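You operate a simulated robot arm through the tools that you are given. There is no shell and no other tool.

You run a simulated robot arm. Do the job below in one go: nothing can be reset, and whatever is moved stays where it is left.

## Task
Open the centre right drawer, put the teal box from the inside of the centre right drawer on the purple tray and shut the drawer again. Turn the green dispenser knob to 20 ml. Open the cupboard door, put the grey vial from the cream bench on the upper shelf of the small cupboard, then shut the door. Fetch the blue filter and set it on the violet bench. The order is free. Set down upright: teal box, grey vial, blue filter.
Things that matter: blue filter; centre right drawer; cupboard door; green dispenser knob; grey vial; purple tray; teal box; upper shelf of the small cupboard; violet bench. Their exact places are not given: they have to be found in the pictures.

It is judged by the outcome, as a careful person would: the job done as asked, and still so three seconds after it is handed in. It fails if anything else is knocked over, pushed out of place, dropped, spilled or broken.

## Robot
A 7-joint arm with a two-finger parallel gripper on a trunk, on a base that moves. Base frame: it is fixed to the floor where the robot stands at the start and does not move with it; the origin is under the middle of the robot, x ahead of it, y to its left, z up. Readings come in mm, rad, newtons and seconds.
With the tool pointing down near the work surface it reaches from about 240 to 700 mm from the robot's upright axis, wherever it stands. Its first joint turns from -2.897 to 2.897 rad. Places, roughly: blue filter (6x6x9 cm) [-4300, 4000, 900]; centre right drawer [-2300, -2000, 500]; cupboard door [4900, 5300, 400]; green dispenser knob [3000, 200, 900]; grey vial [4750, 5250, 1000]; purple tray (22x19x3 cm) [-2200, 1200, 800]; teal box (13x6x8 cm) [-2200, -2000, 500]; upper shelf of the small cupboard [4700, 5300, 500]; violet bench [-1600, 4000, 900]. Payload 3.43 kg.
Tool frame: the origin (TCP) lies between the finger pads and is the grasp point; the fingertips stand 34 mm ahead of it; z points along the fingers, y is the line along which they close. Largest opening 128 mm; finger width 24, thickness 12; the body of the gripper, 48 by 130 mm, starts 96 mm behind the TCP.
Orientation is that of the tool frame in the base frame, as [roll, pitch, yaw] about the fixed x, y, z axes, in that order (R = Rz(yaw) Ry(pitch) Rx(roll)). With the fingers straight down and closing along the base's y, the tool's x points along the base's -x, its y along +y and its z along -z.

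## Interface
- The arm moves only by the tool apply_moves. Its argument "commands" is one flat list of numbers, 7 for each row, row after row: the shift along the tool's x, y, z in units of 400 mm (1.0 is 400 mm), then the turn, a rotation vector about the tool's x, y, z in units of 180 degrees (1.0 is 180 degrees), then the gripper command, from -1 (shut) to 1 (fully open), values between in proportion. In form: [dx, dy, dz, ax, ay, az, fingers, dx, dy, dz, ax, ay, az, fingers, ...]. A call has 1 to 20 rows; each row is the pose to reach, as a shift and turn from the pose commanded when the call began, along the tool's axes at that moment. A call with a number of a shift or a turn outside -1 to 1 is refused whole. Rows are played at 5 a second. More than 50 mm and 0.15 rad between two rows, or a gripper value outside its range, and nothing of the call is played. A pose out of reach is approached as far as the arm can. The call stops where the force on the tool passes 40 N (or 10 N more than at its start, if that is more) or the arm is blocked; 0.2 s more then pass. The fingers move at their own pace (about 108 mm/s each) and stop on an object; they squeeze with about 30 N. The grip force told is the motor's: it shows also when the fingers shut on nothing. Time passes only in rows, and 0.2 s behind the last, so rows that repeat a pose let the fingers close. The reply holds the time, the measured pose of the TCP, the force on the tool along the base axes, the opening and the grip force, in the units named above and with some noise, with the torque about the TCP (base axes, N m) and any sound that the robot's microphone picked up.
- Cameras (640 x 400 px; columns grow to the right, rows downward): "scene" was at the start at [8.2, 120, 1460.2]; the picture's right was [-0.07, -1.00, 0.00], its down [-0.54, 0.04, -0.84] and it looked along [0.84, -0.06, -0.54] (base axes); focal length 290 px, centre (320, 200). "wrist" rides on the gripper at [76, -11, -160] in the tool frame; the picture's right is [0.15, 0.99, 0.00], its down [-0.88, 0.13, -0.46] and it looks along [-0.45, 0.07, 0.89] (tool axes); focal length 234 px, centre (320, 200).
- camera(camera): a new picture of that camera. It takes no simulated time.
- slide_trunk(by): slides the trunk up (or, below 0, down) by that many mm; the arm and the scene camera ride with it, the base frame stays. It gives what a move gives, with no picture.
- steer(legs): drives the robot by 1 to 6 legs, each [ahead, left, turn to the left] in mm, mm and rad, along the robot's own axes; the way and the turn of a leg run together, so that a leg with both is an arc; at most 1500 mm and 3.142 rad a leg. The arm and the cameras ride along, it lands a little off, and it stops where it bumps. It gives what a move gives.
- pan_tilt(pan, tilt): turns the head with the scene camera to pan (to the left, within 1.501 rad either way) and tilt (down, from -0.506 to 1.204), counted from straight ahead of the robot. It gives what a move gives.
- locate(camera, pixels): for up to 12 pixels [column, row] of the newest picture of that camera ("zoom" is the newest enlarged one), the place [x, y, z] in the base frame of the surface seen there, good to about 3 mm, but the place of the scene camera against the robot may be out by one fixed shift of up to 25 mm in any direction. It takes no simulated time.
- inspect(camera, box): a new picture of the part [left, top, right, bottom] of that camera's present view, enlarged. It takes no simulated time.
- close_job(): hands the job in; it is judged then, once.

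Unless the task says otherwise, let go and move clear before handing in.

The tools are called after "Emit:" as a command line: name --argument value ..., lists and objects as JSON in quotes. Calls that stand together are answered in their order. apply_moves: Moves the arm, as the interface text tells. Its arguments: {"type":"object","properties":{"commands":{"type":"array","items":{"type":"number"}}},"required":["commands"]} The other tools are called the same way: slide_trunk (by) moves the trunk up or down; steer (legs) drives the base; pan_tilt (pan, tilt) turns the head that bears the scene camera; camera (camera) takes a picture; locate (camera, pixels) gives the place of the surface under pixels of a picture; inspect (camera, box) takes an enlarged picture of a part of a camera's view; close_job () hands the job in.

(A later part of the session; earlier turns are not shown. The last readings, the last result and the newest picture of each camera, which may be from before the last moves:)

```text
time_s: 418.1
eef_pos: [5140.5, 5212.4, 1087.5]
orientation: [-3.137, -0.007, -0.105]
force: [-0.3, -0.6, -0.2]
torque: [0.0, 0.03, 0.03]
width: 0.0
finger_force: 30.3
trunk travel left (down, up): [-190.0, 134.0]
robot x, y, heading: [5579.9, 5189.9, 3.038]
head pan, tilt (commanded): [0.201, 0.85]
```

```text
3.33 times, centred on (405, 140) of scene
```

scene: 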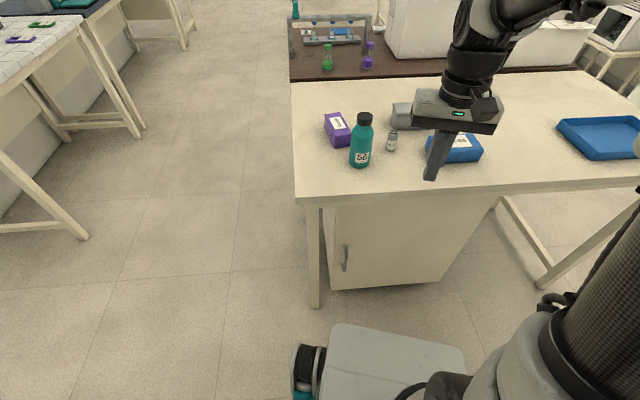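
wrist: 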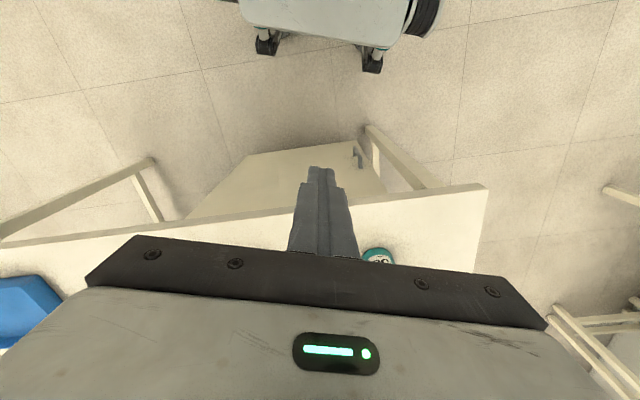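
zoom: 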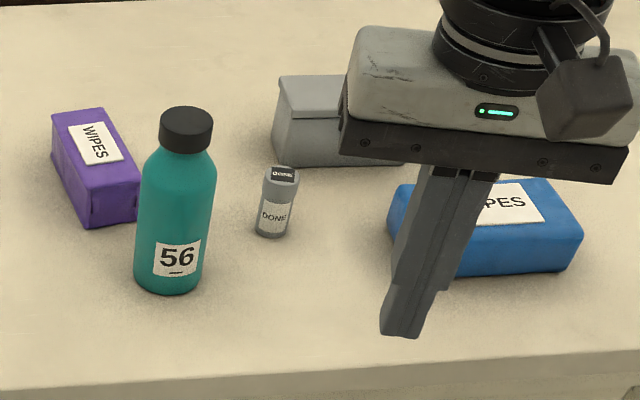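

The vial ("DONE" label) and the cupboard door are now mapped: door from about [4985,5029] to [4893,5524], handle near [5015,5076,475] after correction, hinge on the right. I'll lower the trunk and tilt the gripper forward to approach the handle.

Emit:
apply_moves --commands '[0.07, 0, 0, 0, 0, -0.03, -1, 0.14, 0, 0, 0, 0, -0.06, -1, 0.16, 0, 0, 0, 0, -0.092, -1]'

Emit:
slide_trunk --by -190

Emit:
pan_tilt --pan 0.3 --tilt 0.8

Emit:
camera --camera "scene"

```text
time_s: 418.9
eef_pos: [5204.5, 5209.2, 1088.6]
orientation: [-3.139, -0.007, 0.185]
force: [0.0, 0.9, 0.0]
torque: [0.02, -0.02, 0.02]
width: 0.0
finger_force: 30.0
trunk travel left (down, up): [-190.0, 134.0]
robot x, y, heading: [5579.3, 5196.6, 3.04]
head pan, tilt (commanded): [0.201, 0.85]
```

```text
time_s: 420.9
eef_pos: [5204.3, 5208.0, 898.0]
orientation: [-3.138, -0.007, 0.185]
force: [-0.4, 0.2, 0.0]
torque: [0.0, -0.01, -0.01]
width: 0.0
finger_force: 30.0
trunk travel left (down, up): [0.0, 324.0]
robot x, y, heading: [5579.0, 5193.9, 3.045]
head pan, tilt (commanded): [0.201, 0.85]
```

```text
time_s: 421.6
eef_pos: [5202.5, 5207.5, 898.1]
orientation: [-3.14, -0.009, 0.184]
force: [-0.1, -0.2, 0.4]
torque: [0.0, -0.03, -0.03]
width: 0.0
finger_force: 30.0
trunk travel left (down, up): [0.0, 324.0]
robot x, y, heading: [5582.4, 5191.4, 3.035]
head pan, tilt (commanded): [0.3, 0.799]
```

```text
taken
```

scene: 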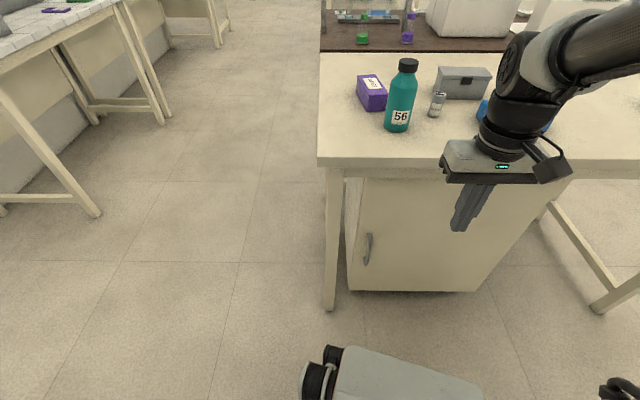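

Emit:
apply_moves --commands '[-0.0202, 0.0224, 0.0845, 0, -0.0333, 0, -1, -0.0404, 0.0448, 0.169, 0, -0.0667, 0, -1, -0.0606, 0.0672, 0.2535, 0, -0.1, 0, -0.7, -0.0808, 0.0896, 0.338, 0, -0.1333, 0, -0.5, -0.101, 0.112, 0.4225, 0, -0.1667, 0, -0.3, -0.1212, 0.1344, 0.507, 0, -0.2, 0, -0.22, -0.1414, 0.1568, 0.5915, 0, -0.2333, 0, -0.22, -0.1616, 0.1792, 0.676, 0, -0.2667, 0, -0.22, -0.1818, 0.2016, 0.7605, 0, -0.3, 0, -0.22, -0.202, 0.224, 0.845, 0, -0.3333, 0, -0.22]'

Emit:
camera --camera "wrist"

Emit:
camera --camera "scene"

```text
time_s: 423.8
eef_pos: [5141.9, 5105.2, 560.6]
orientation: [-3.14, 1.042, 0.187]
force: [0.0, 0.0, 1.2]
torque: [0.0, 0.0, -0.05]
width: 49.7
finger_force: 0.0
out of reach, approached as far as the arm can: row 5, 6, 7, 8
trunk travel left (down, up): [0.0, 324.0]
robot x, y, heading: [5581.8, 5192.8, 3.04]
head pan, tilt (commanded): [0.3, 0.799]
```

```text
taken
```

wrist: 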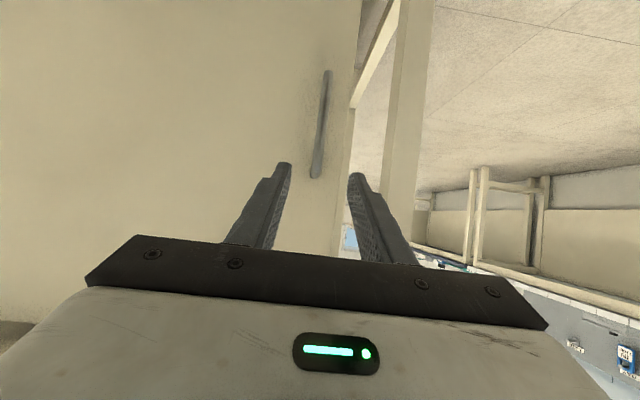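

```text
taken
```

scene: 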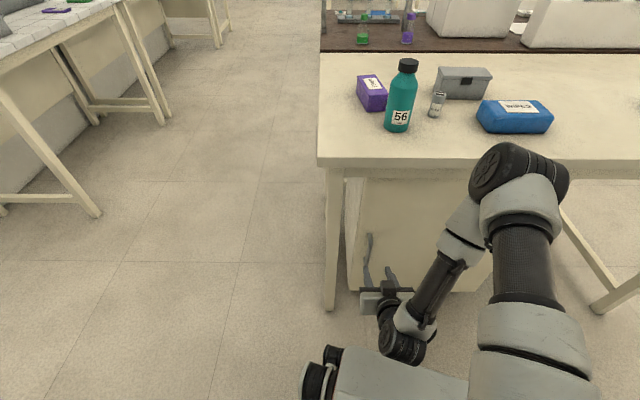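

The handle (grey bar) is at [321,125] between the fingers in the wrist view. I'll locate it precisely.

Emit:
locate --camera "wrist" --pixels '[[325, 85], [321, 125], [317, 165], [290, 125], [345, 125], [316, 175], [327, 75], [350, 110], [200, 150]]'

Emit:
inspect --camera "wrist" --box '[240, 40, 420, 240]'

```text
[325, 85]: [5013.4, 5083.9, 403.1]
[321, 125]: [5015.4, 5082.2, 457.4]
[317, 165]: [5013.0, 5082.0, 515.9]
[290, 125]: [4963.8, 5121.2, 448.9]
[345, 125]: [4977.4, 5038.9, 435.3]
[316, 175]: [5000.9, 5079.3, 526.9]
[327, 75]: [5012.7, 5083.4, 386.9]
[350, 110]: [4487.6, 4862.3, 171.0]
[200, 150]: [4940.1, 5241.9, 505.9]
```

```text
2.00 times, centred on (330, 140) of wrist
```

zoom: 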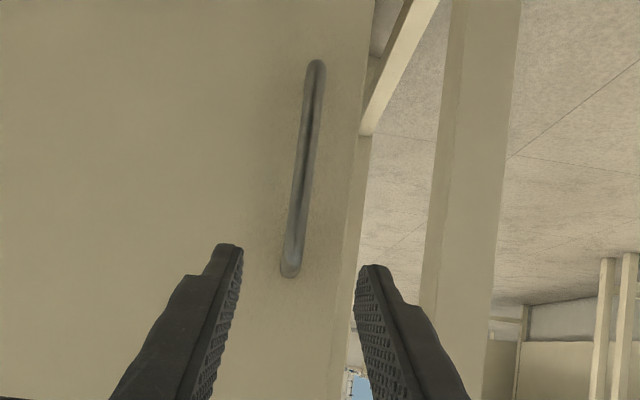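

The bar is at [5014,5082], z 387–527, about 40 mm off the door. I'll advance onto it at z≈460 and check.

Emit:
apply_moves --commands '[0.015, -0.001, 0.09, 0, 0, 0, -0.22, 0.03, -0.002, 0.18, 0, 0, 0, -0.22, 0.04, -0.003, 0.27, 0, 0, 0, -0.22, 0.05, -0.004, 0.35, 0, 0, 0, -0.22, 0.0535, -0.004, 0.407, 0, 0, 0, -0.22]'

Emit:
camera --camera "wrist"

```text
time_s: 425.0
eef_pos: [5012.9, 5084.5, 457.9]
orientation: [-3.14, 1.039, 0.185]
force: [-0.3, -0.5, -0.9]
torque: [-0.04, -0.01, -0.03]
width: 49.9
finger_force: 0.1
trunk travel left (down, up): [0.0, 324.0]
robot x, y, heading: [5582.3, 5195.4, 3.038]
head pan, tilt (commanded): [0.3, 0.799]
```

```text
taken
```

wrist: 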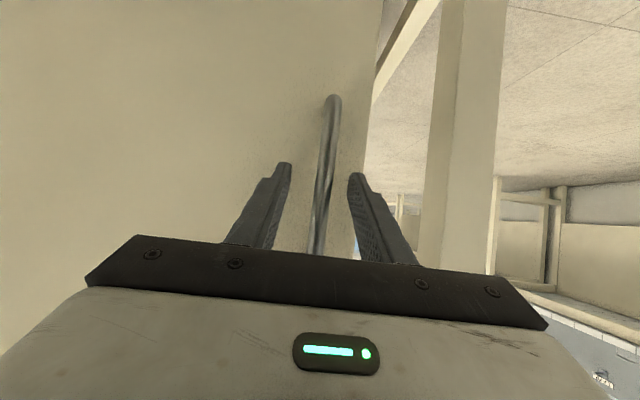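

The bar lies between the fingers ([322,180]). I'll close on it.

Emit:
apply_moves --commands '[0, 0, 0, 0, 0, 0, -1, 0, 0, 0, 0, 0, 0, -1, 0, 0, 0, 0, 0, 0, -1, 0, 0, 0, 0, 0, 0, -1]'

```text
time_s: 426.0
eef_pos: [5014.1, 5083.3, 457.9]
orientation: [-3.14, 1.04, 0.187]
force: [3.3, -12.2, -2.8]
torque: [-0.12, 0.41, 0.15]
width: 13.6
finger_force: 45.2
trunk travel left (down, up): [0.0, 324.0]
robot x, y, heading: [5576.6, 5193.5, 3.04]
head pan, tilt (commanded): [0.3, 0.799]
```

The handle is gripped. I'll pull the door open along its arc by about 12° first, letting the tool yaw by half of that.

Emit:
apply_moves --commands '[0.0154, -0.0039, -0.0263, -0.0036, 0, -0.0021, -1, 0.0308, -0.0078, -0.0526, -0.0072, 0, -0.0042, -1, 0.0462, -0.0134, -0.0788, -0.0108, 0, -0.0063, -1, 0.0615, -0.019, -0.105, -0.0144, 0, -0.0084, -1, 0.0767, -0.026, -0.1308, -0.018, 0, -0.0105, -1, 0.0918, -0.033, -0.1566, -0.0216, 0, -0.0126, -1, 0.1068, -0.0417, -0.1822, -0.0252, 0, -0.0147, -1, 0.1218, -0.0503, -0.2077, -0.0288, 0, -0.0168, -1]'

Emit:
camera --camera "scene"

```text
time_s: 427.8
eef_pos: [5107.4, 5120.1, 458.0]
orientation: [3.14, 1.034, 0.29]
force: [10.6, -19.7, -14.9]
torque: [-0.06, 0.36, 0.15]
width: 13.7
finger_force: 45.3
trunk travel left (down, up): [0.0, 324.0]
robot x, y, heading: [5580.1, 5192.8, 3.038]
head pan, tilt (commanded): [0.3, 0.799]
```

```text
taken
```

scene: 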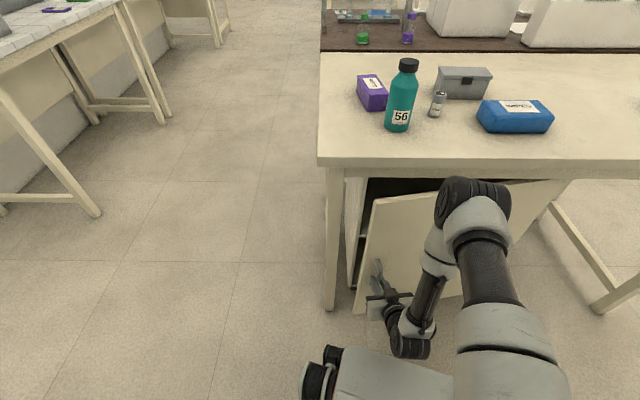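

The door follows (12° open); lateral force is about 20 N, so I'll bias the path 3 mm south and continue to about 24°.

Emit:
apply_moves --commands '[0.0147, -0.0037, -0.0247, -0.0036, 0, -0.0021, -1, 0.0294, -0.0074, -0.0494, -0.0072, 0, -0.0043, -1, 0.0445, -0.016, -0.0748, -0.0107, 0, -0.0064, -1, 0.0597, -0.0246, -0.1002, -0.0143, 0, -0.0085, -1, 0.0745, -0.0349, -0.1251, -0.0179, 0, -0.0106, -1, 0.0893, -0.0452, -0.1501, -0.0215, 0, -0.0128, -1, 0.1038, -0.0569, -0.1746, -0.025, 0, -0.0149, -1, 0.1183, -0.0686, -0.199, -0.0286, 0, -0.017, -1]'

Emit:
camera --camera "scene"

Emit:
camera --camera "wrist"

```text
time_s: 429.6
eef_pos: [5188.8, 5172.7, 458.9]
orientation: [3.14, 1.036, 0.392]
force: [14.2, -19.6, -4.7]
torque: [0.28, -0.86, 0.17]
width: 13.6
finger_force: 44.7
trunk travel left (down, up): [0.0, 324.0]
robot x, y, heading: [5578.8, 5192.0, 3.041]
head pan, tilt (commanded): [0.3, 0.799]
```

```text
taken
```

scene: 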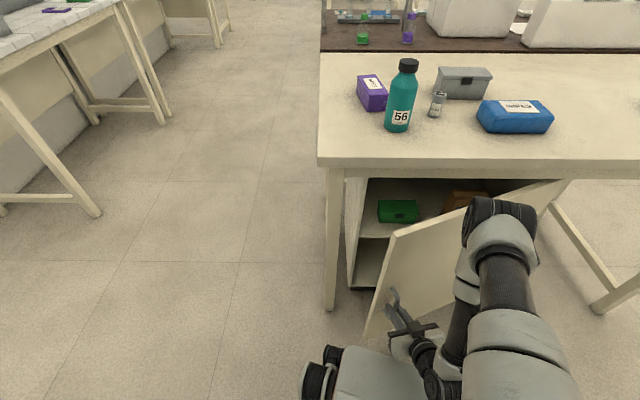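

```text
taken
```

wrist: 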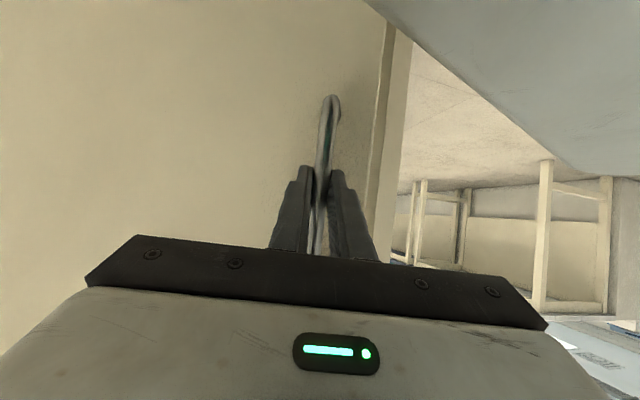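

The door is about 24° open and I can see the upper shelf with a green box. I'll release the handle and back the base straight out along the tool direction.

Emit:
apply_moves --commands '[0, 0, 0, 0, 0, 0, -0.5, 0, 0, 0, 0, 0, 0, -0.1, 0, 0, 0, 0, 0, 0, -0.1]'

Emit:
steer --legs '[[-132, -71, 0]]'

Emit:
camera --camera "wrist"

Emit:
camera --camera "scene"

```text
time_s: 430.4
eef_pos: [5186.8, 5175.1, 459.4]
orientation: [-3.138, 1.04, 0.397]
force: [0.1, -1.0, 0.1]
torque: [0.01, 0.0, -0.03]
width: 57.3
finger_force: 0.1
trunk travel left (down, up): [0.0, 324.0]
robot x, y, heading: [5581.9, 5191.6, 3.042]
head pan, tilt (commanded): [0.3, 0.799]
```

```text
time_s: 431.8
eef_pos: [5323.0, 5230.1, 458.0]
orientation: [-3.139, 1.04, 0.396]
force: [-0.2, -0.2, 0.0]
torque: [-0.01, 0.0, 0.0]
width: 57.4
finger_force: 0.0
trunk travel left (down, up): [0.0, 324.0]
robot x, y, heading: [5711.6, 5251.7, 3.044]
head pan, tilt (commanded): [0.3, 0.799]
```

```text
taken
```

wrist: 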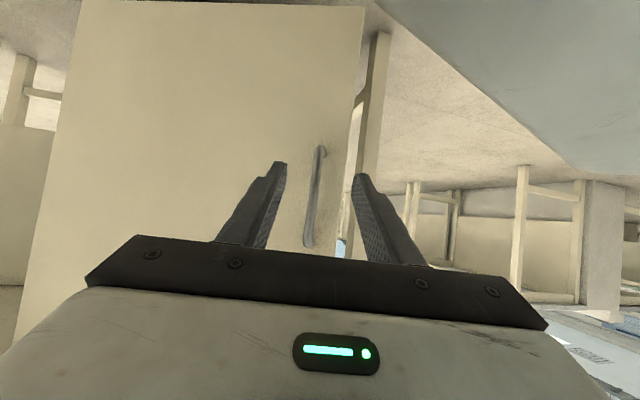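

```text
taken
```

scene: 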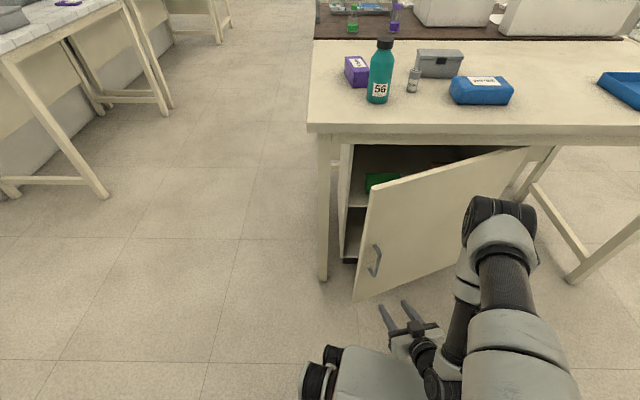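

The handle is clear and the door stays ajar. I'll strafe south out of the door's swing area, then fold the tool back to pointing down at a higher level.

Emit:
steer --legs '[[0, 380, 0]]'

Emit:
apply_moves --commands '[-0.035, 0, -0.075, 0, 0.033, 0, -0.5, -0.07, 0, -0.15, 0, 0.066, 0, -1, -0.105, 0, -0.225, 0, 0.099, 0, -1, -0.14, 0, -0.3, 0, 0.132, 0, -1, -0.175, 0, -0.36, 0, 0.165, 0, -1, -0.22, 0, -0.42, 0, 0.198, 0, -1, -0.28, 0, -0.47, 0, 0.231, 0, -1, -0.34, 0, -0.52, 0, 0.264, 0, -1, -0.4, 0, -0.57, 0, 0.297, 0, -1, -0.46, 0, -0.62, 0, 0.3333, 0, -1]'

Emit:
camera --camera "scene"

```text
time_s: 436.0
eef_pos: [5283.0, 4847.7, 458.4]
orientation: [-3.141, 1.04, 0.394]
force: [0.1, 0.5, 0.2]
torque: [0.02, 0.01, 0.0]
width: 57.4
finger_force: 0.1
trunk travel left (down, up): [0.0, 324.0]
robot x, y, heading: [5677.7, 4868.5, 3.038]
head pan, tilt (commanded): [0.3, 0.799]
```

```text
time_s: 438.2
eef_pos: [5393.4, 4894.8, 743.6]
orientation: [-3.141, -0.009, 0.391]
force: [0.5, 0.9, -0.8]
torque: [-0.04, -0.03, -0.02]
width: 0.1
finger_force: 30.0
out of reach, approached as far as the arm can: row 4, 5, 6, 7, 8, 9
trunk travel left (down, up): [0.0, 324.0]
robot x, y, heading: [5671.3, 4867.7, 3.041]
head pan, tilt (commanded): [0.3, 0.799]
```

```text
taken
```

scene: 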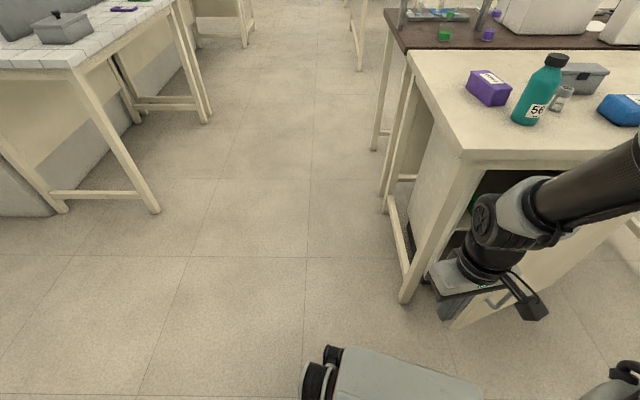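

The tool points down again at z≈744. I'll move the base to about [5500,4900] and look at the door gap.

Emit:
steer --legs '[[170, 0, 0]]'

Emit:
pan_tilt --pan -0.45 --tilt 0.9

Emit:
camera --camera "scene"

Emit:
camera --camera "wrist"

```text
time_s: 439.7
eef_pos: [5226.7, 4909.0, 742.4]
orientation: [-3.141, -0.008, 0.397]
force: [-0.2, 0.3, 0.3]
torque: [0.01, 0.0, 0.01]
width: 0.0
finger_force: 29.5
trunk travel left (down, up): [0.0, 324.0]
robot x, y, heading: [5511.9, 4883.3, 3.042]
head pan, tilt (commanded): [0.3, 0.799]
```

```text
time_s: 440.8
eef_pos: [5227.4, 4909.7, 742.8]
orientation: [-3.14, -0.011, 0.395]
force: [-0.9, 0.1, 0.7]
torque: [0.0, 0.0, 0.02]
width: 0.0
finger_force: 30.1
trunk travel left (down, up): [0.0, 324.0]
robot x, y, heading: [5511.9, 4883.2, 3.042]
head pan, tilt (commanded): [-0.45, 0.901]
```

```text
taken
```

scene: 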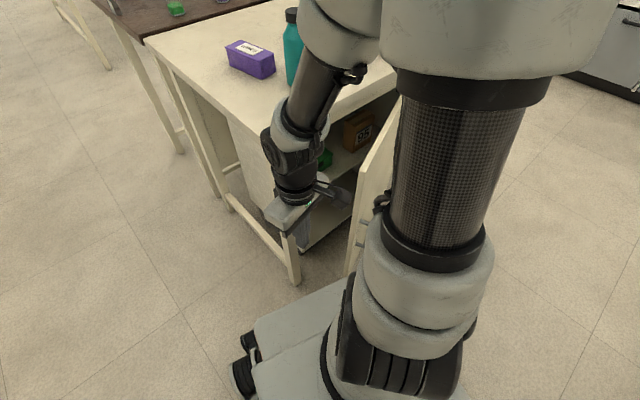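

```text
taken
```

wrist: 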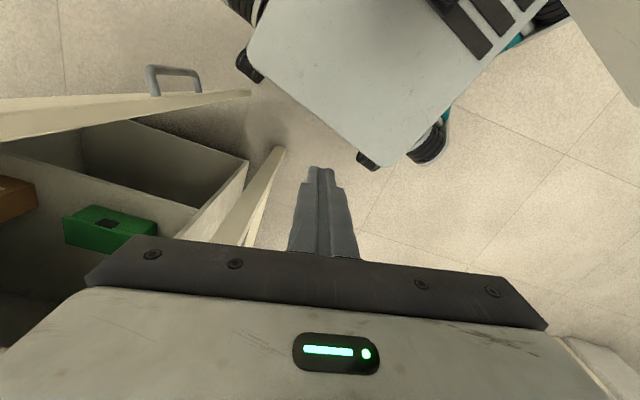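

The wrist view shows the door's top edge ([120,108]) with the handle, and the shelf inside with green and orange boxes. I'll locate the door edge and interior.

Emit:
locate --camera "wrist" --pixels '[[245, 92], [150, 102], [50, 115], [20, 135], [200, 130], [110, 225], [60, 160], [175, 68], [240, 165], [40, 260], [160, 190], [30, 190]]'

Emit:
inspect --camera "wrist" --box '[0, 60, 300, 300]'

```text
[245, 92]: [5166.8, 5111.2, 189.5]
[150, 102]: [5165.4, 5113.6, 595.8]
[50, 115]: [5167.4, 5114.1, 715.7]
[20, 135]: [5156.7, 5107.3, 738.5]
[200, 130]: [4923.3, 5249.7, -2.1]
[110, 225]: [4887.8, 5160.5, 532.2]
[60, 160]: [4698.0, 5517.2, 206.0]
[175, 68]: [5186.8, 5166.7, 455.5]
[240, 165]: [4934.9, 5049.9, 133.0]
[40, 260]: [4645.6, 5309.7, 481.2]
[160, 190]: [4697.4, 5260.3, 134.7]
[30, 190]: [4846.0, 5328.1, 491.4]
```

```text
1.67 times, centred on (150, 180) of wrist
```

zoom: 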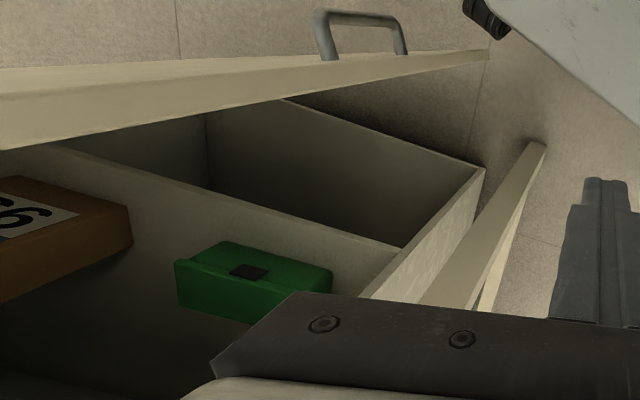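

Emit:
locate --camera "scene" --pixels '[[399, 100], [392, 125], [375, 190], [352, 265], [350, 220], [300, 80], [335, 150], [360, 130]]'

Emit:
inspect --camera "scene" --box '[220, 60, 460, 290]'

```text
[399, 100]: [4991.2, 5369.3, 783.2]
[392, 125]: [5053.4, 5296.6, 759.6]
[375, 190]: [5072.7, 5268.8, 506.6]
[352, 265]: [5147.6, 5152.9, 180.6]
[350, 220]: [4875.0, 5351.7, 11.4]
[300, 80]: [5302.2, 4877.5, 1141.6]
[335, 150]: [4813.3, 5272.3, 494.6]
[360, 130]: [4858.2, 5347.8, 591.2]
```

```text
1.74 times, centred on (340, 175) of scene
```

zoom: 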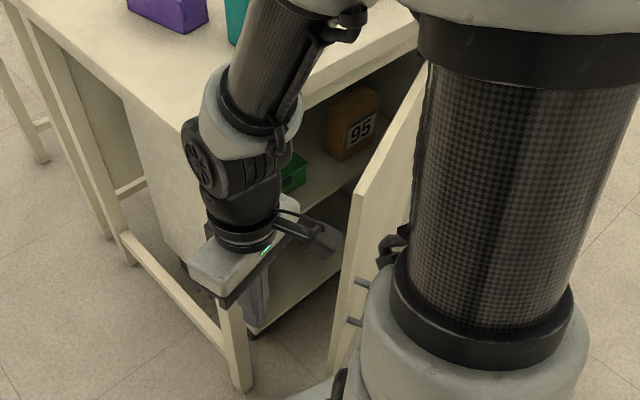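

The door's free edge is at [5166,5112] and its top at z≈775, so the closed fingers (tips at 708) can push its inner face with the hand passing above. I'll go in behind the free edge and check.

Emit:
apply_moves --commands '[-0.0232, -0.086, 0, 0, 0, 0.013, -1, -0.0464, -0.172, 0, 0, 0, 0.026, -1, -0.0696, -0.258, 0, 0, 0, 0.039, -1, -0.0928, -0.344, 0, 0, 0, 0.052, -1, -0.116, -0.43, 0, 0, 0, 0.065, -1]'

Emit:
camera --camera "wrist"

```text
time_s: 442.0
eef_pos: [5117.7, 5051.6, 745.4]
orientation: [-3.141, -0.011, 0.193]
force: [0.5, -0.9, -0.2]
torque: [-0.01, 0.02, 0.0]
width: 0.0
finger_force: 29.9
trunk travel left (down, up): [0.0, 324.0]
robot x, y, heading: [5513.1, 4881.3, 3.041]
head pan, tilt (commanded): [-0.45, 0.901]
```

```text
taken
```

wrist: 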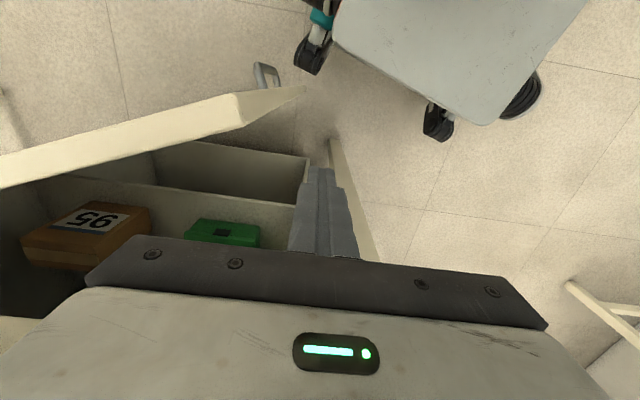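

Emit:
locate --camera "wrist" --pixels '[[240, 106], [235, 117], [150, 130], [60, 158], [260, 112], [90, 180]]'

Emit:
apply_moves --commands '[0.009, -0.075, 0, 0, 0, 0, -1, 0.019, -0.15, 0, 0, 0, 0, -1, 0.028, -0.224, 0, 0, 0, 0, -1, 0.098, -0.265, 0, 0, 0, 0, -1, 0.167, -0.306, 0, 0, 0, 0, -1, 0.237, -0.346, 0, 0, 0, 0, -1, 0.306, -0.387, 0, 0, 0, 0, -1]'

Emit:
camera --camera "wrist"

Emit:
camera --camera "scene"

```text
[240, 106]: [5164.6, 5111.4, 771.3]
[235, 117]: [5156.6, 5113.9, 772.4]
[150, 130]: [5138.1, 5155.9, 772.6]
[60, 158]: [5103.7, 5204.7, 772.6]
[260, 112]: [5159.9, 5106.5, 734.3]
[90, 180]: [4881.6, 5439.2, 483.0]
```

```text
time_s: 443.2
eef_pos: [5144.5, 5170.5, 743.5]
orientation: [3.139, 0.005, 0.211]
force: [-6.3, -3.9, -2.1]
torque: [0.07, -0.16, 0.07]
width: 0.2
finger_force: 30.2
trunk travel left (down, up): [0.0, 324.0]
robot x, y, heading: [5510.0, 4879.2, 3.042]
head pan, tilt (commanded): [-0.45, 0.901]
stopped in row 6: the force on the tool passed its limit at 60 N (the readings are from after the stop); the commanded pose is now the measured one
```

```text
taken
```

wrist: 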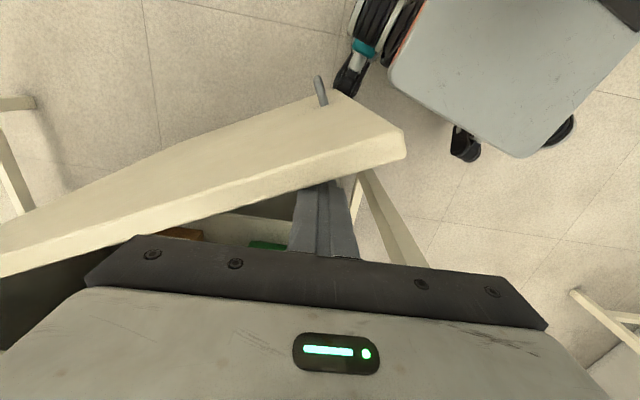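

```text
taken
```

scene: 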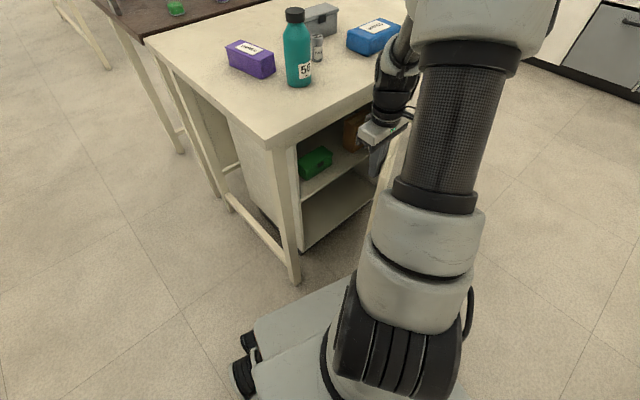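

The push stopped at 60 N: in the wrist view the door's lower corner is against the robot's front caster ([350,80]). I'll withdraw the fingers and move the base farther from the door's swing.

Emit:
apply_moves --commands '[-0.059, 0.038, 0, 0, 0, 0, -1, -0.0975, 0.145, 0, 0, 0, 0, -1, -0.122, 0.26, 0, 0, 0, 0, -1, -0.0784, 0.3667, 0, 0, 0, 0, -1, -0.0233, 0.468, 0, 0, 0, 0, -1, 0.0318, 0.569, 0, 0, 0, 0, -1]'

Emit:
camera --camera "wrist"

Emit:
camera --camera "scene"

```text
time_s: 444.6
eef_pos: [5205.7, 4948.5, 746.4]
orientation: [3.139, 0.004, 0.205]
force: [-0.5, 0.1, 0.2]
torque: [-0.03, -0.01, 0.01]
width: 0.0
finger_force: 29.9
trunk travel left (down, up): [0.0, 324.0]
robot x, y, heading: [5507.6, 4884.2, 3.044]
head pan, tilt (commanded): [-0.45, 0.901]
```

```text
taken
```

wrist: 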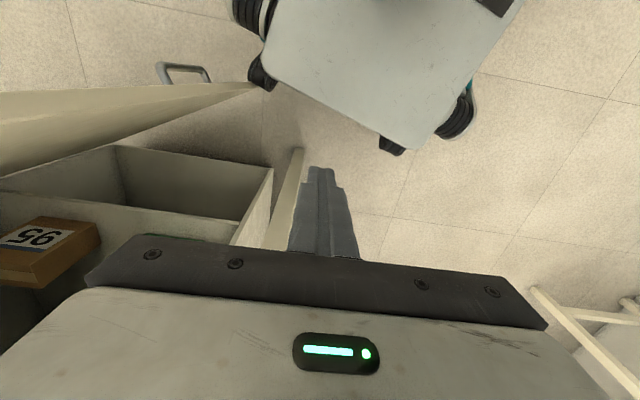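

```text
taken
```

scene: 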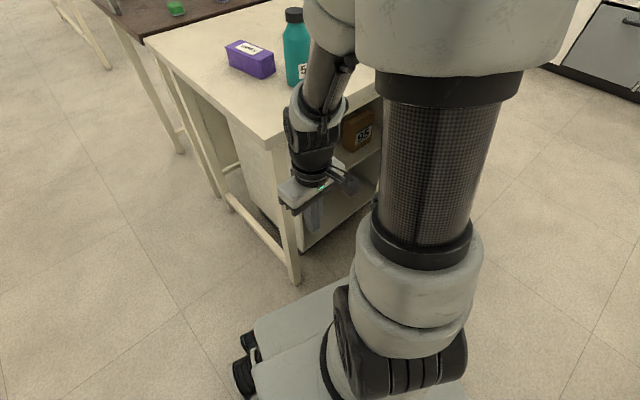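

The door's lower corner indeed touches the front caster ([262,82]). I'll drive back and left, away from it.

Emit:
steer --legs '[[-83, 107, 0]]'

Emit:
camera --camera "wrist"

Emit:
locate --camera "wrist" --pixels '[[60, 100], [150, 95], [245, 90], [20, 120], [180, 75]]'

```text
time_s: 446.3
eef_pos: [5280.6, 4834.6, 747.3]
orientation: [3.138, 0.004, 0.209]
force: [0.2, -0.7, 0.4]
torque: [0.01, -0.04, 0.02]
width: 0.0
finger_force: 30.2
trunk travel left (down, up): [0.0, 324.0]
robot x, y, heading: [5583.9, 4765.0, 3.046]
head pan, tilt (commanded): [-0.45, 0.901]
```

```text
taken
```

wrist: 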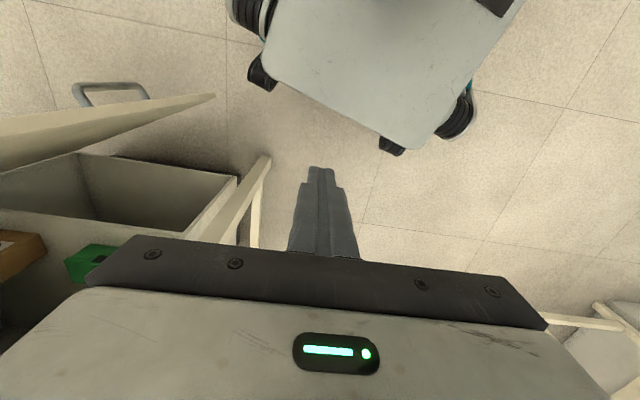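

```text
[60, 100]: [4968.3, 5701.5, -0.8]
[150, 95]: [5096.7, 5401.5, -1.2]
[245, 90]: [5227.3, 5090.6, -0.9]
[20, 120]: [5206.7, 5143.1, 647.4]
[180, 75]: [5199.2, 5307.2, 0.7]
```

The door stays at about 29° with the free edge at [5207,5143]. I'll insert the fingers behind it again from the new base position.

Emit:
apply_moves --commands '[-0.037, -0.089, 0, 0, 0, 0, -1, -0.075, -0.178, 0, 0, 0, 0, -1, -0.112, -0.2665, 0, 0, 0, 0, -1, -0.1494, -0.351, 0, 0, 0, 0, -1, -0.187, -0.4355, 0, 0, 0, 0, -1, -0.2243, -0.52, 0, 0, 0, 0, -1, -0.243, -0.6, 0, 0, 0, 0, -1, -0.2617, -0.6815, 0, 0, 0, 0, -1, -0.245, -0.742, 0, 0, 0, 0, -1, -0.2285, -0.802, 0, 0, 0, 0, -1, -0.149, -0.875, 0, 0, 0, 0, -1]'

Emit:
camera --camera "wrist"

```text
time_s: 448.7
eef_pos: [5148.2, 5165.4, 746.9]
orientation: [3.139, 0.002, 0.209]
force: [-0.9, 0.8, 0.3]
torque: [0.01, -0.02, 0.04]
width: 0.3
finger_force: 29.9
trunk travel left (down, up): [0.0, 324.0]
robot x, y, heading: [5584.1, 4765.8, 3.043]
head pan, tilt (commanded): [-0.45, 0.901]
```

```text
taken
```

wrist: 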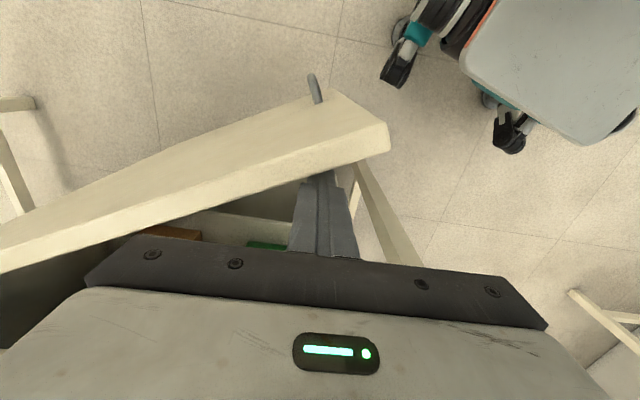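

Fingers are behind the door and the robot's casters ([400,65]) are now clear of it. I'll push the door open along its arc.

Emit:
apply_moves --commands '[0.0585, -0.0387, 0, 0, 0, 0, -1, 0.117, -0.0773, 0, 0, 0, 0, -1, 0.1754, -0.116, 0, 0, 0, 0, -1, 0.237, -0.1655, 0, 0, 0, 0, -1, 0.2986, -0.215, 0, 0, 0, 0, -1, 0.3463, -0.265, 0, 0, 0, 0, -1, 0.394, -0.315, 0, 0, 0, 0, -1, 0.435, -0.37, 0, 0, 0, 0, -1, 0.476, -0.4255, 0, 0, 0, 0, -1, 0.515, -0.494, 0, 0, 0, 0, -1, 0.5537, -0.562, 0, 0, 0, 0, -1]'

Emit:
camera --camera "wrist"

Emit:
camera --camera "scene"

```text
time_s: 451.1
eef_pos: [5319.8, 5428.1, 743.6]
orientation: [3.137, 0.002, 0.21]
force: [-0.2, -1.1, 0.8]
torque: [0.01, 0.02, 0.02]
width: 0.0
finger_force: 30.5
trunk travel left (down, up): [0.0, 324.0]
robot x, y, heading: [5582.8, 4766.5, 3.041]
head pan, tilt (commanded): [-0.45, 0.901]
```

```text
taken
```

wrist: 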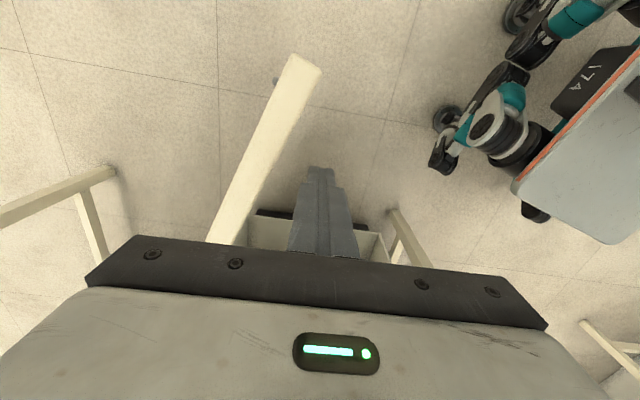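

```text
taken
```

scene: 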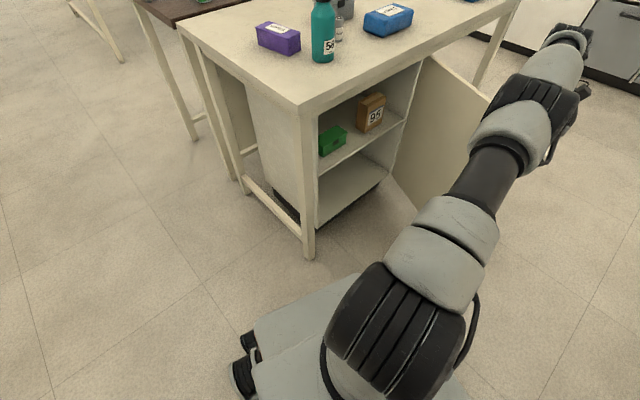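

The door is now wide open and swung ahead of the fingers. I'll locate its edge and the interior of the cupboard.

Emit:
locate --camera "wrist" --pixels '[[300, 68], [265, 140], [230, 210], [290, 62], [262, 135]]'

Emit:
locate --camera "scene" --pixels '[[330, 142], [372, 110], [345, 165], [370, 145], [318, 165], [400, 115], [325, 225], [385, 170], [316, 150], [340, 155], [360, 150], [405, 120]]'

Emit:
inspect --camera "scene" --box '[280, 50, 440, 240]'

```text
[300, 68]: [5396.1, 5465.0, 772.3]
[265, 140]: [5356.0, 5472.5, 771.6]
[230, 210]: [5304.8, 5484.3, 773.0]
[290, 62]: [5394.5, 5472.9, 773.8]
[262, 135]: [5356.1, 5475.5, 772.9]
```

```text
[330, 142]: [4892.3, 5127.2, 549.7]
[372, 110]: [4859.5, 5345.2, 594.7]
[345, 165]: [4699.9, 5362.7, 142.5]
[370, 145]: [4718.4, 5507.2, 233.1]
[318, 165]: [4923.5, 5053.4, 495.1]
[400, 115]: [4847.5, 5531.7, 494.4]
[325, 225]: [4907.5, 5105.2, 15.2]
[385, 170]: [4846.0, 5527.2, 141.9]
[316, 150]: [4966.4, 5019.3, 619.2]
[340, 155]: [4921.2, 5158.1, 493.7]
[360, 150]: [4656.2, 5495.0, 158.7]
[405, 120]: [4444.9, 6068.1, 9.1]
```

```text
2.11 times, centred on (360, 145) of scene
```

zoom: 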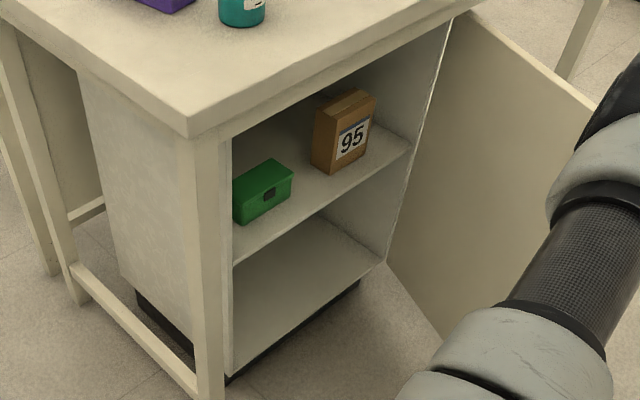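

The door is at about 71°; shelf surface z≈484 with a green box and an orange box on it. I'll strafe the base north so the fingers swing the door further, to about 90°.

Emit:
steer --legs '[[0, -180, 0]]'

Emit:
camera --camera "wrist"

Emit:
locate --camera "wrist" --pixels '[[300, 68], [265, 140], [270, 100], [250, 160], [290, 60]]'

```text
time_s: 453.5
eef_pos: [5337.9, 5607.0, 743.8]
orientation: [3.138, 0.005, 0.208]
force: [-1.0, -0.4, -0.7]
torque: [-0.01, 0.0, -0.03]
width: 0.0
finger_force: 30.5
trunk travel left (down, up): [0.0, 324.0]
robot x, y, heading: [5601.2, 4944.6, 3.045]
head pan, tilt (commanded): [-0.45, 0.901]
```

```text
taken
```

wrist: 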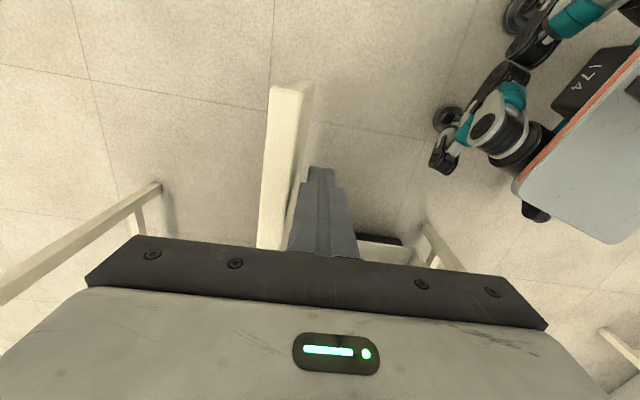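

```text
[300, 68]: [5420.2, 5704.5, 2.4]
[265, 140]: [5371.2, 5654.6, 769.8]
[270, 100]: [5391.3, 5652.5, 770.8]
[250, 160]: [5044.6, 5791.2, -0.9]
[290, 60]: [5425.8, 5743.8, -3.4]
```

The door now stands at about 92°, well clear. I'll bring the arm back in front of the robot in two moves and raise the trunk to look at the vial.

Emit:
apply_moves --commands '[-0.0431, 0.1049, 0, 0, 0, 0, -1, -0.0863, 0.2097, 0, 0, 0, 0, -1, -0.1294, 0.3146, 0, 0, 0, 0, -1, -0.1726, 0.4194, 0, 0, 0, 0, -1, -0.2157, 0.5243, 0, 0, 0, 0, -1, -0.2589, 0.6291, 0, 0, 0, 0, -1, -0.302, 0.734, 0, 0, 0, 0, -1]'

Emit:
apply_moves --commands '[-0.0431, 0.1049, 0, 0, 0, 0, -1, -0.0863, 0.2097, 0, 0, 0, 0, -1, -0.1, 0.3146, 0, 0, 0, 0, -1, -0.1, 0.4194, 0, 0, 0, 0, -1, -0.1, 0.5243, 0, 0, 0, 0, -1, -0.1, 0.6291, 0, 0, 0, 0, -1]'

Emit:
slide_trunk --by 300

Emit:
pan_tilt --pan -0.2 --tilt 0.7

Emit:
camera --camera "scene"

```text
time_s: 455.1
eef_pos: [5279.6, 5294.4, 747.1]
orientation: [3.139, 0.003, 0.211]
force: [0.2, 1.0, 0.0]
torque: [-0.03, 0.04, -0.01]
width: 0.2
finger_force: 30.2
trunk travel left (down, up): [0.0, 324.0]
robot x, y, heading: [5602.9, 4943.2, 3.041]
head pan, tilt (commanded): [-0.45, 0.901]
```

```text
time_s: 456.5
eef_pos: [5295.3, 5039.7, 746.5]
orientation: [3.139, 0.003, 0.21]
force: [0.7, 0.1, 0.1]
torque: [0.0, -0.05, -0.02]
width: 0.3
finger_force: 29.9
trunk travel left (down, up): [0.0, 324.0]
robot x, y, heading: [5603.0, 4947.1, 3.04]
head pan, tilt (commanded): [-0.45, 0.901]
```

```text
time_s: 459.5
eef_pos: [5294.6, 5041.3, 1044.5]
orientation: [3.138, 0.005, 0.212]
force: [0.1, 0.0, -0.2]
torque: [-0.01, 0.02, 0.0]
width: 0.0
finger_force: 30.1
trunk travel left (down, up): [-300.0, 24.0]
robot x, y, heading: [5599.8, 4941.3, 3.04]
head pan, tilt (commanded): [-0.45, 0.901]
```

```text
time_s: 460.2
eef_pos: [5294.9, 5041.0, 1046.3]
orientation: [3.14, 0.004, 0.208]
force: [-0.3, 0.5, 0.4]
torque: [-0.05, 0.02, 0.02]
width: 0.0
finger_force: 30.2
trunk travel left (down, up): [-300.0, 24.0]
robot x, y, heading: [5604.1, 4944.4, 3.041]
head pan, tilt (commanded): [-0.201, 0.7]
```

```text
taken
```

scene: 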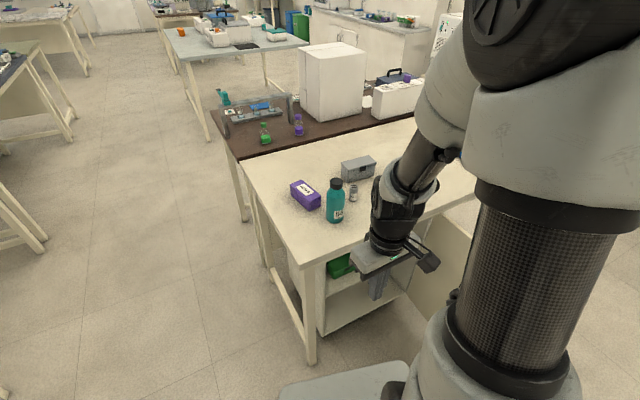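

The vial is at [353,192], just right of the teal bottle [335,205]. I'll zoom in and measure it and its neighbours.

Emit:
inspect --camera "scene" --box '[270, 140, 430, 250]'

Emit:
locate --camera "zoom" --pixels '[[335, 172], [335, 185], [334, 208], [270, 150], [270, 200], [270, 250], [260, 190], [295, 210], [350, 100], [320, 120], [410, 80], [345, 230]]'

```text
3.64 times, centred on (350, 195) of scene
```

zoom: 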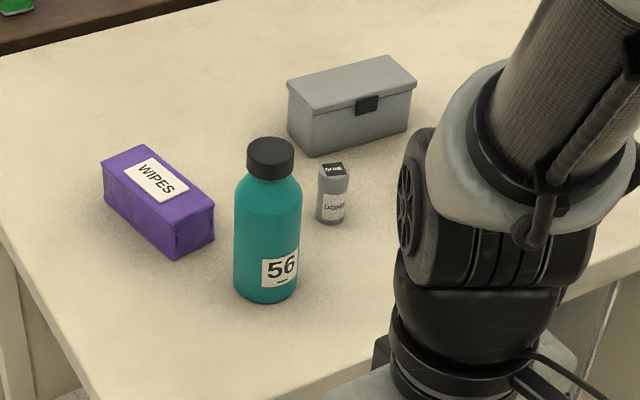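

```text
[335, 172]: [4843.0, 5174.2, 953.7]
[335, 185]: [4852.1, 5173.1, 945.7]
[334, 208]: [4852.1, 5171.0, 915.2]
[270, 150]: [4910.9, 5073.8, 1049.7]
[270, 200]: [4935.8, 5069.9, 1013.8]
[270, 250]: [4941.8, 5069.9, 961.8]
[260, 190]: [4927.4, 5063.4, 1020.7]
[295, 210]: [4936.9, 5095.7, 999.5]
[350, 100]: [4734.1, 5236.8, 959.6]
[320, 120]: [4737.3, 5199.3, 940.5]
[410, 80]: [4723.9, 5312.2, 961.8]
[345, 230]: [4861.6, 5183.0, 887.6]
```

The vial stands near [4836,5183] (corrected), top z≈944, about 45 mm from the bottle. I'll square the robot to the bench at about [5430,5150].

Emit:
steer --legs '[[0, 0, 0.284], [0, -234, 0], [133, 0, 0]]'

Emit:
camera --camera "wrist"

Emit:
pan_tilt --pan 0.35 --tilt 0.8

Emit:
camera --camera "scene"

```text
time_s: 464.9
eef_pos: [5106.7, 5159.8, 1045.3]
orientation: [3.137, 0.003, 0.489]
force: [0.1, 0.8, -0.3]
torque: [-0.02, 0.01, 0.0]
width: 0.1
finger_force: 30.3
trunk travel left (down, up): [-300.0, 24.0]
robot x, y, heading: [5429.1, 5153.0, -2.959]
head pan, tilt (commanded): [-0.201, 0.7]
```

```text
taken
```

wrist: 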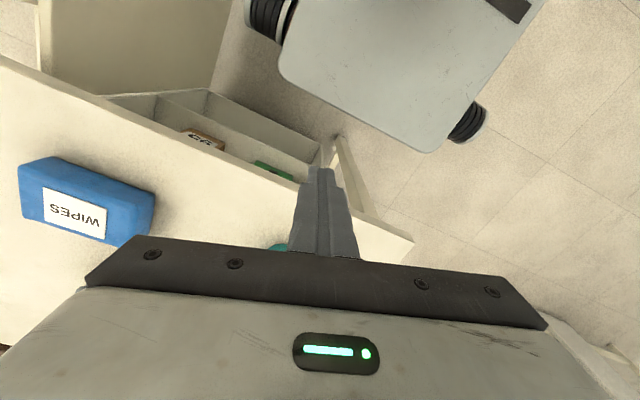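

```text
time_s: 465.9
eef_pos: [5107.5, 5159.1, 1044.9]
orientation: [3.137, 0.004, 0.491]
force: [-0.4, -0.2, -0.1]
torque: [0.02, 0.0, -0.01]
width: 0.0
finger_force: 30.1
trunk travel left (down, up): [-300.0, 24.0]
robot x, y, heading: [5427.1, 5152.7, -2.958]
head pan, tilt (commanded): [0.351, 0.799]
```

```text
taken
```

scene: 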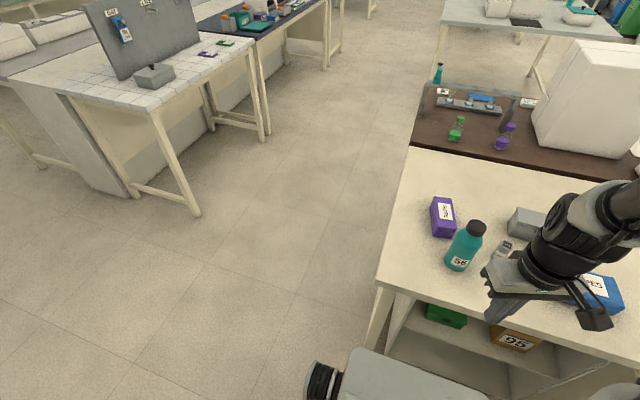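

The robot is squared up. I'll check the blue box's and others' positions with the wrist camera, then turn the tool to the bench's normal.

Emit:
locate --camera "wrist" --pixels '[[150, 195], [135, 240], [40, 170], [90, 175], [205, 135], [270, 168], [278, 246], [25, 195]]'

Emit:
apply_moves --commands '[0, 0, 0, 0, 0, 0.0325, -0.5, 0, 0, 0, 0, 0, 0.065, -0.2, 0, 0, 0, 0, 0, 0.0974, -0.06]'

```text
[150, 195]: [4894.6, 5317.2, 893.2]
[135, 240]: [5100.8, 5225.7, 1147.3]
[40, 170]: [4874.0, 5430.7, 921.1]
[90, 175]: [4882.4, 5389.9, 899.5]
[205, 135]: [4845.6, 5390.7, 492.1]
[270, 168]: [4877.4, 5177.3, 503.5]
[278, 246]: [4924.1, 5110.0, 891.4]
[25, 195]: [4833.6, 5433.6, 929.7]
```

```text
time_s: 466.7
eef_pos: [5107.2, 5159.9, 1045.2]
orientation: [3.139, 0.003, 0.184]
force: [-0.3, 0.2, -0.4]
torque: [0.01, 0.0, 0.02]
width: 60.3
finger_force: 0.0
trunk travel left (down, up): [-300.0, 24.0]
robot x, y, heading: [5429.4, 5151.3, -2.96]
head pan, tilt (commanded): [0.351, 0.799]
```

The blue box's edge is 120 mm to the right of the vial, so there is room. I'll tilt the tool forward and move to the pre-grasp point.

Emit:
apply_moves --commands '[-0.0425, -0.0229, 0.0188, 0, -0.0417, 0, -0.06, -0.085, -0.0458, 0.0375, 0, -0.0833, 0, -0.06, -0.1275, -0.0686, 0.0563, 0, -0.125, 0, -0.06, -0.17, -0.0915, 0.075, 0, -0.1667, 0, -0.06, -0.2125, -0.1144, 0.0938, 0, -0.2083, 0, -0.06, -0.255, -0.1373, 0.1125, 0, -0.25, 0, -0.06, -0.2975, -0.1601, 0.1313, 0, -0.2917, 0, -0.06, -0.34, -0.183, 0.15, 0, -0.3333, 0, -0.06]'

Emit:
camera --camera "wrist"

Emit:
camera --camera "scene"

```text
time_s: 468.5
eef_pos: [4959.3, 5205.4, 986.3]
orientation: [3.133, 1.054, 0.177]
force: [0.4, -0.4, -1.6]
torque: [-0.01, 0.02, -0.01]
width: 60.4
finger_force: 0.1
out of reach, approached as far as the arm can: row 3, 4, 5, 6, 7
trunk travel left (down, up): [-300.0, 24.0]
robot x, y, heading: [5426.6, 5152.9, -2.959]
head pan, tilt (commanded): [0.351, 0.799]
```

```text
taken
```

wrist: 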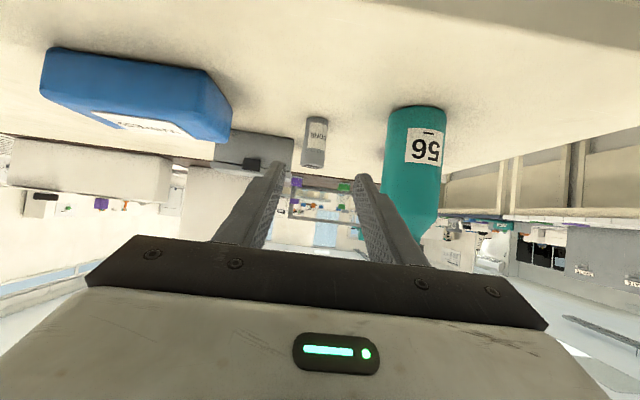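

```text
taken
```

scene: 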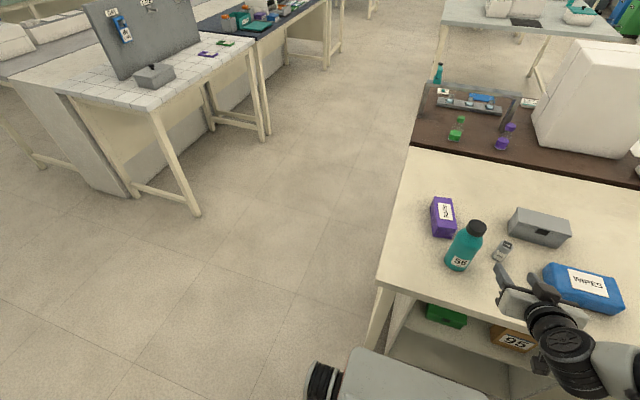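

The vial is at [315,143] between the finger directions, bottle at right [413,170]. I'll locate the vial with the wrist camera.

Emit:
inspect --camera "wrist" --box '[250, 90, 470, 240]'

Emit:
locate --camera "wrist" --pixels '[[316, 122], [315, 135], [314, 150], [313, 162], [307, 140], [324, 140], [390, 160], [415, 120], [413, 185], [316, 112], [240, 150]]'

```text
2.67 times, centred on (360, 165) of wrist
```

zoom: 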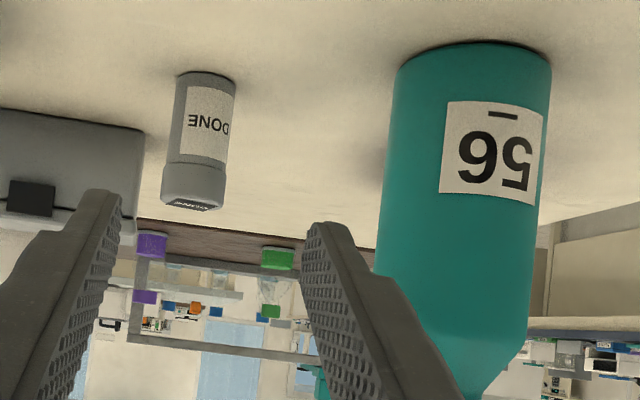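

```text
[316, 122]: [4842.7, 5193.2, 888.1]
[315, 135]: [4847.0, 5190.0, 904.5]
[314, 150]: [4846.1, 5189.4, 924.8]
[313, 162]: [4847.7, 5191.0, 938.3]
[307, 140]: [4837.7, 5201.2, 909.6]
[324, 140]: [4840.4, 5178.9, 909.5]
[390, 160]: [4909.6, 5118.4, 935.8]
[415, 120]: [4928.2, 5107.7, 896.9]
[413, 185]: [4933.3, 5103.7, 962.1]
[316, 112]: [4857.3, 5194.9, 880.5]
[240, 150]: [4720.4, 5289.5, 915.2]
```

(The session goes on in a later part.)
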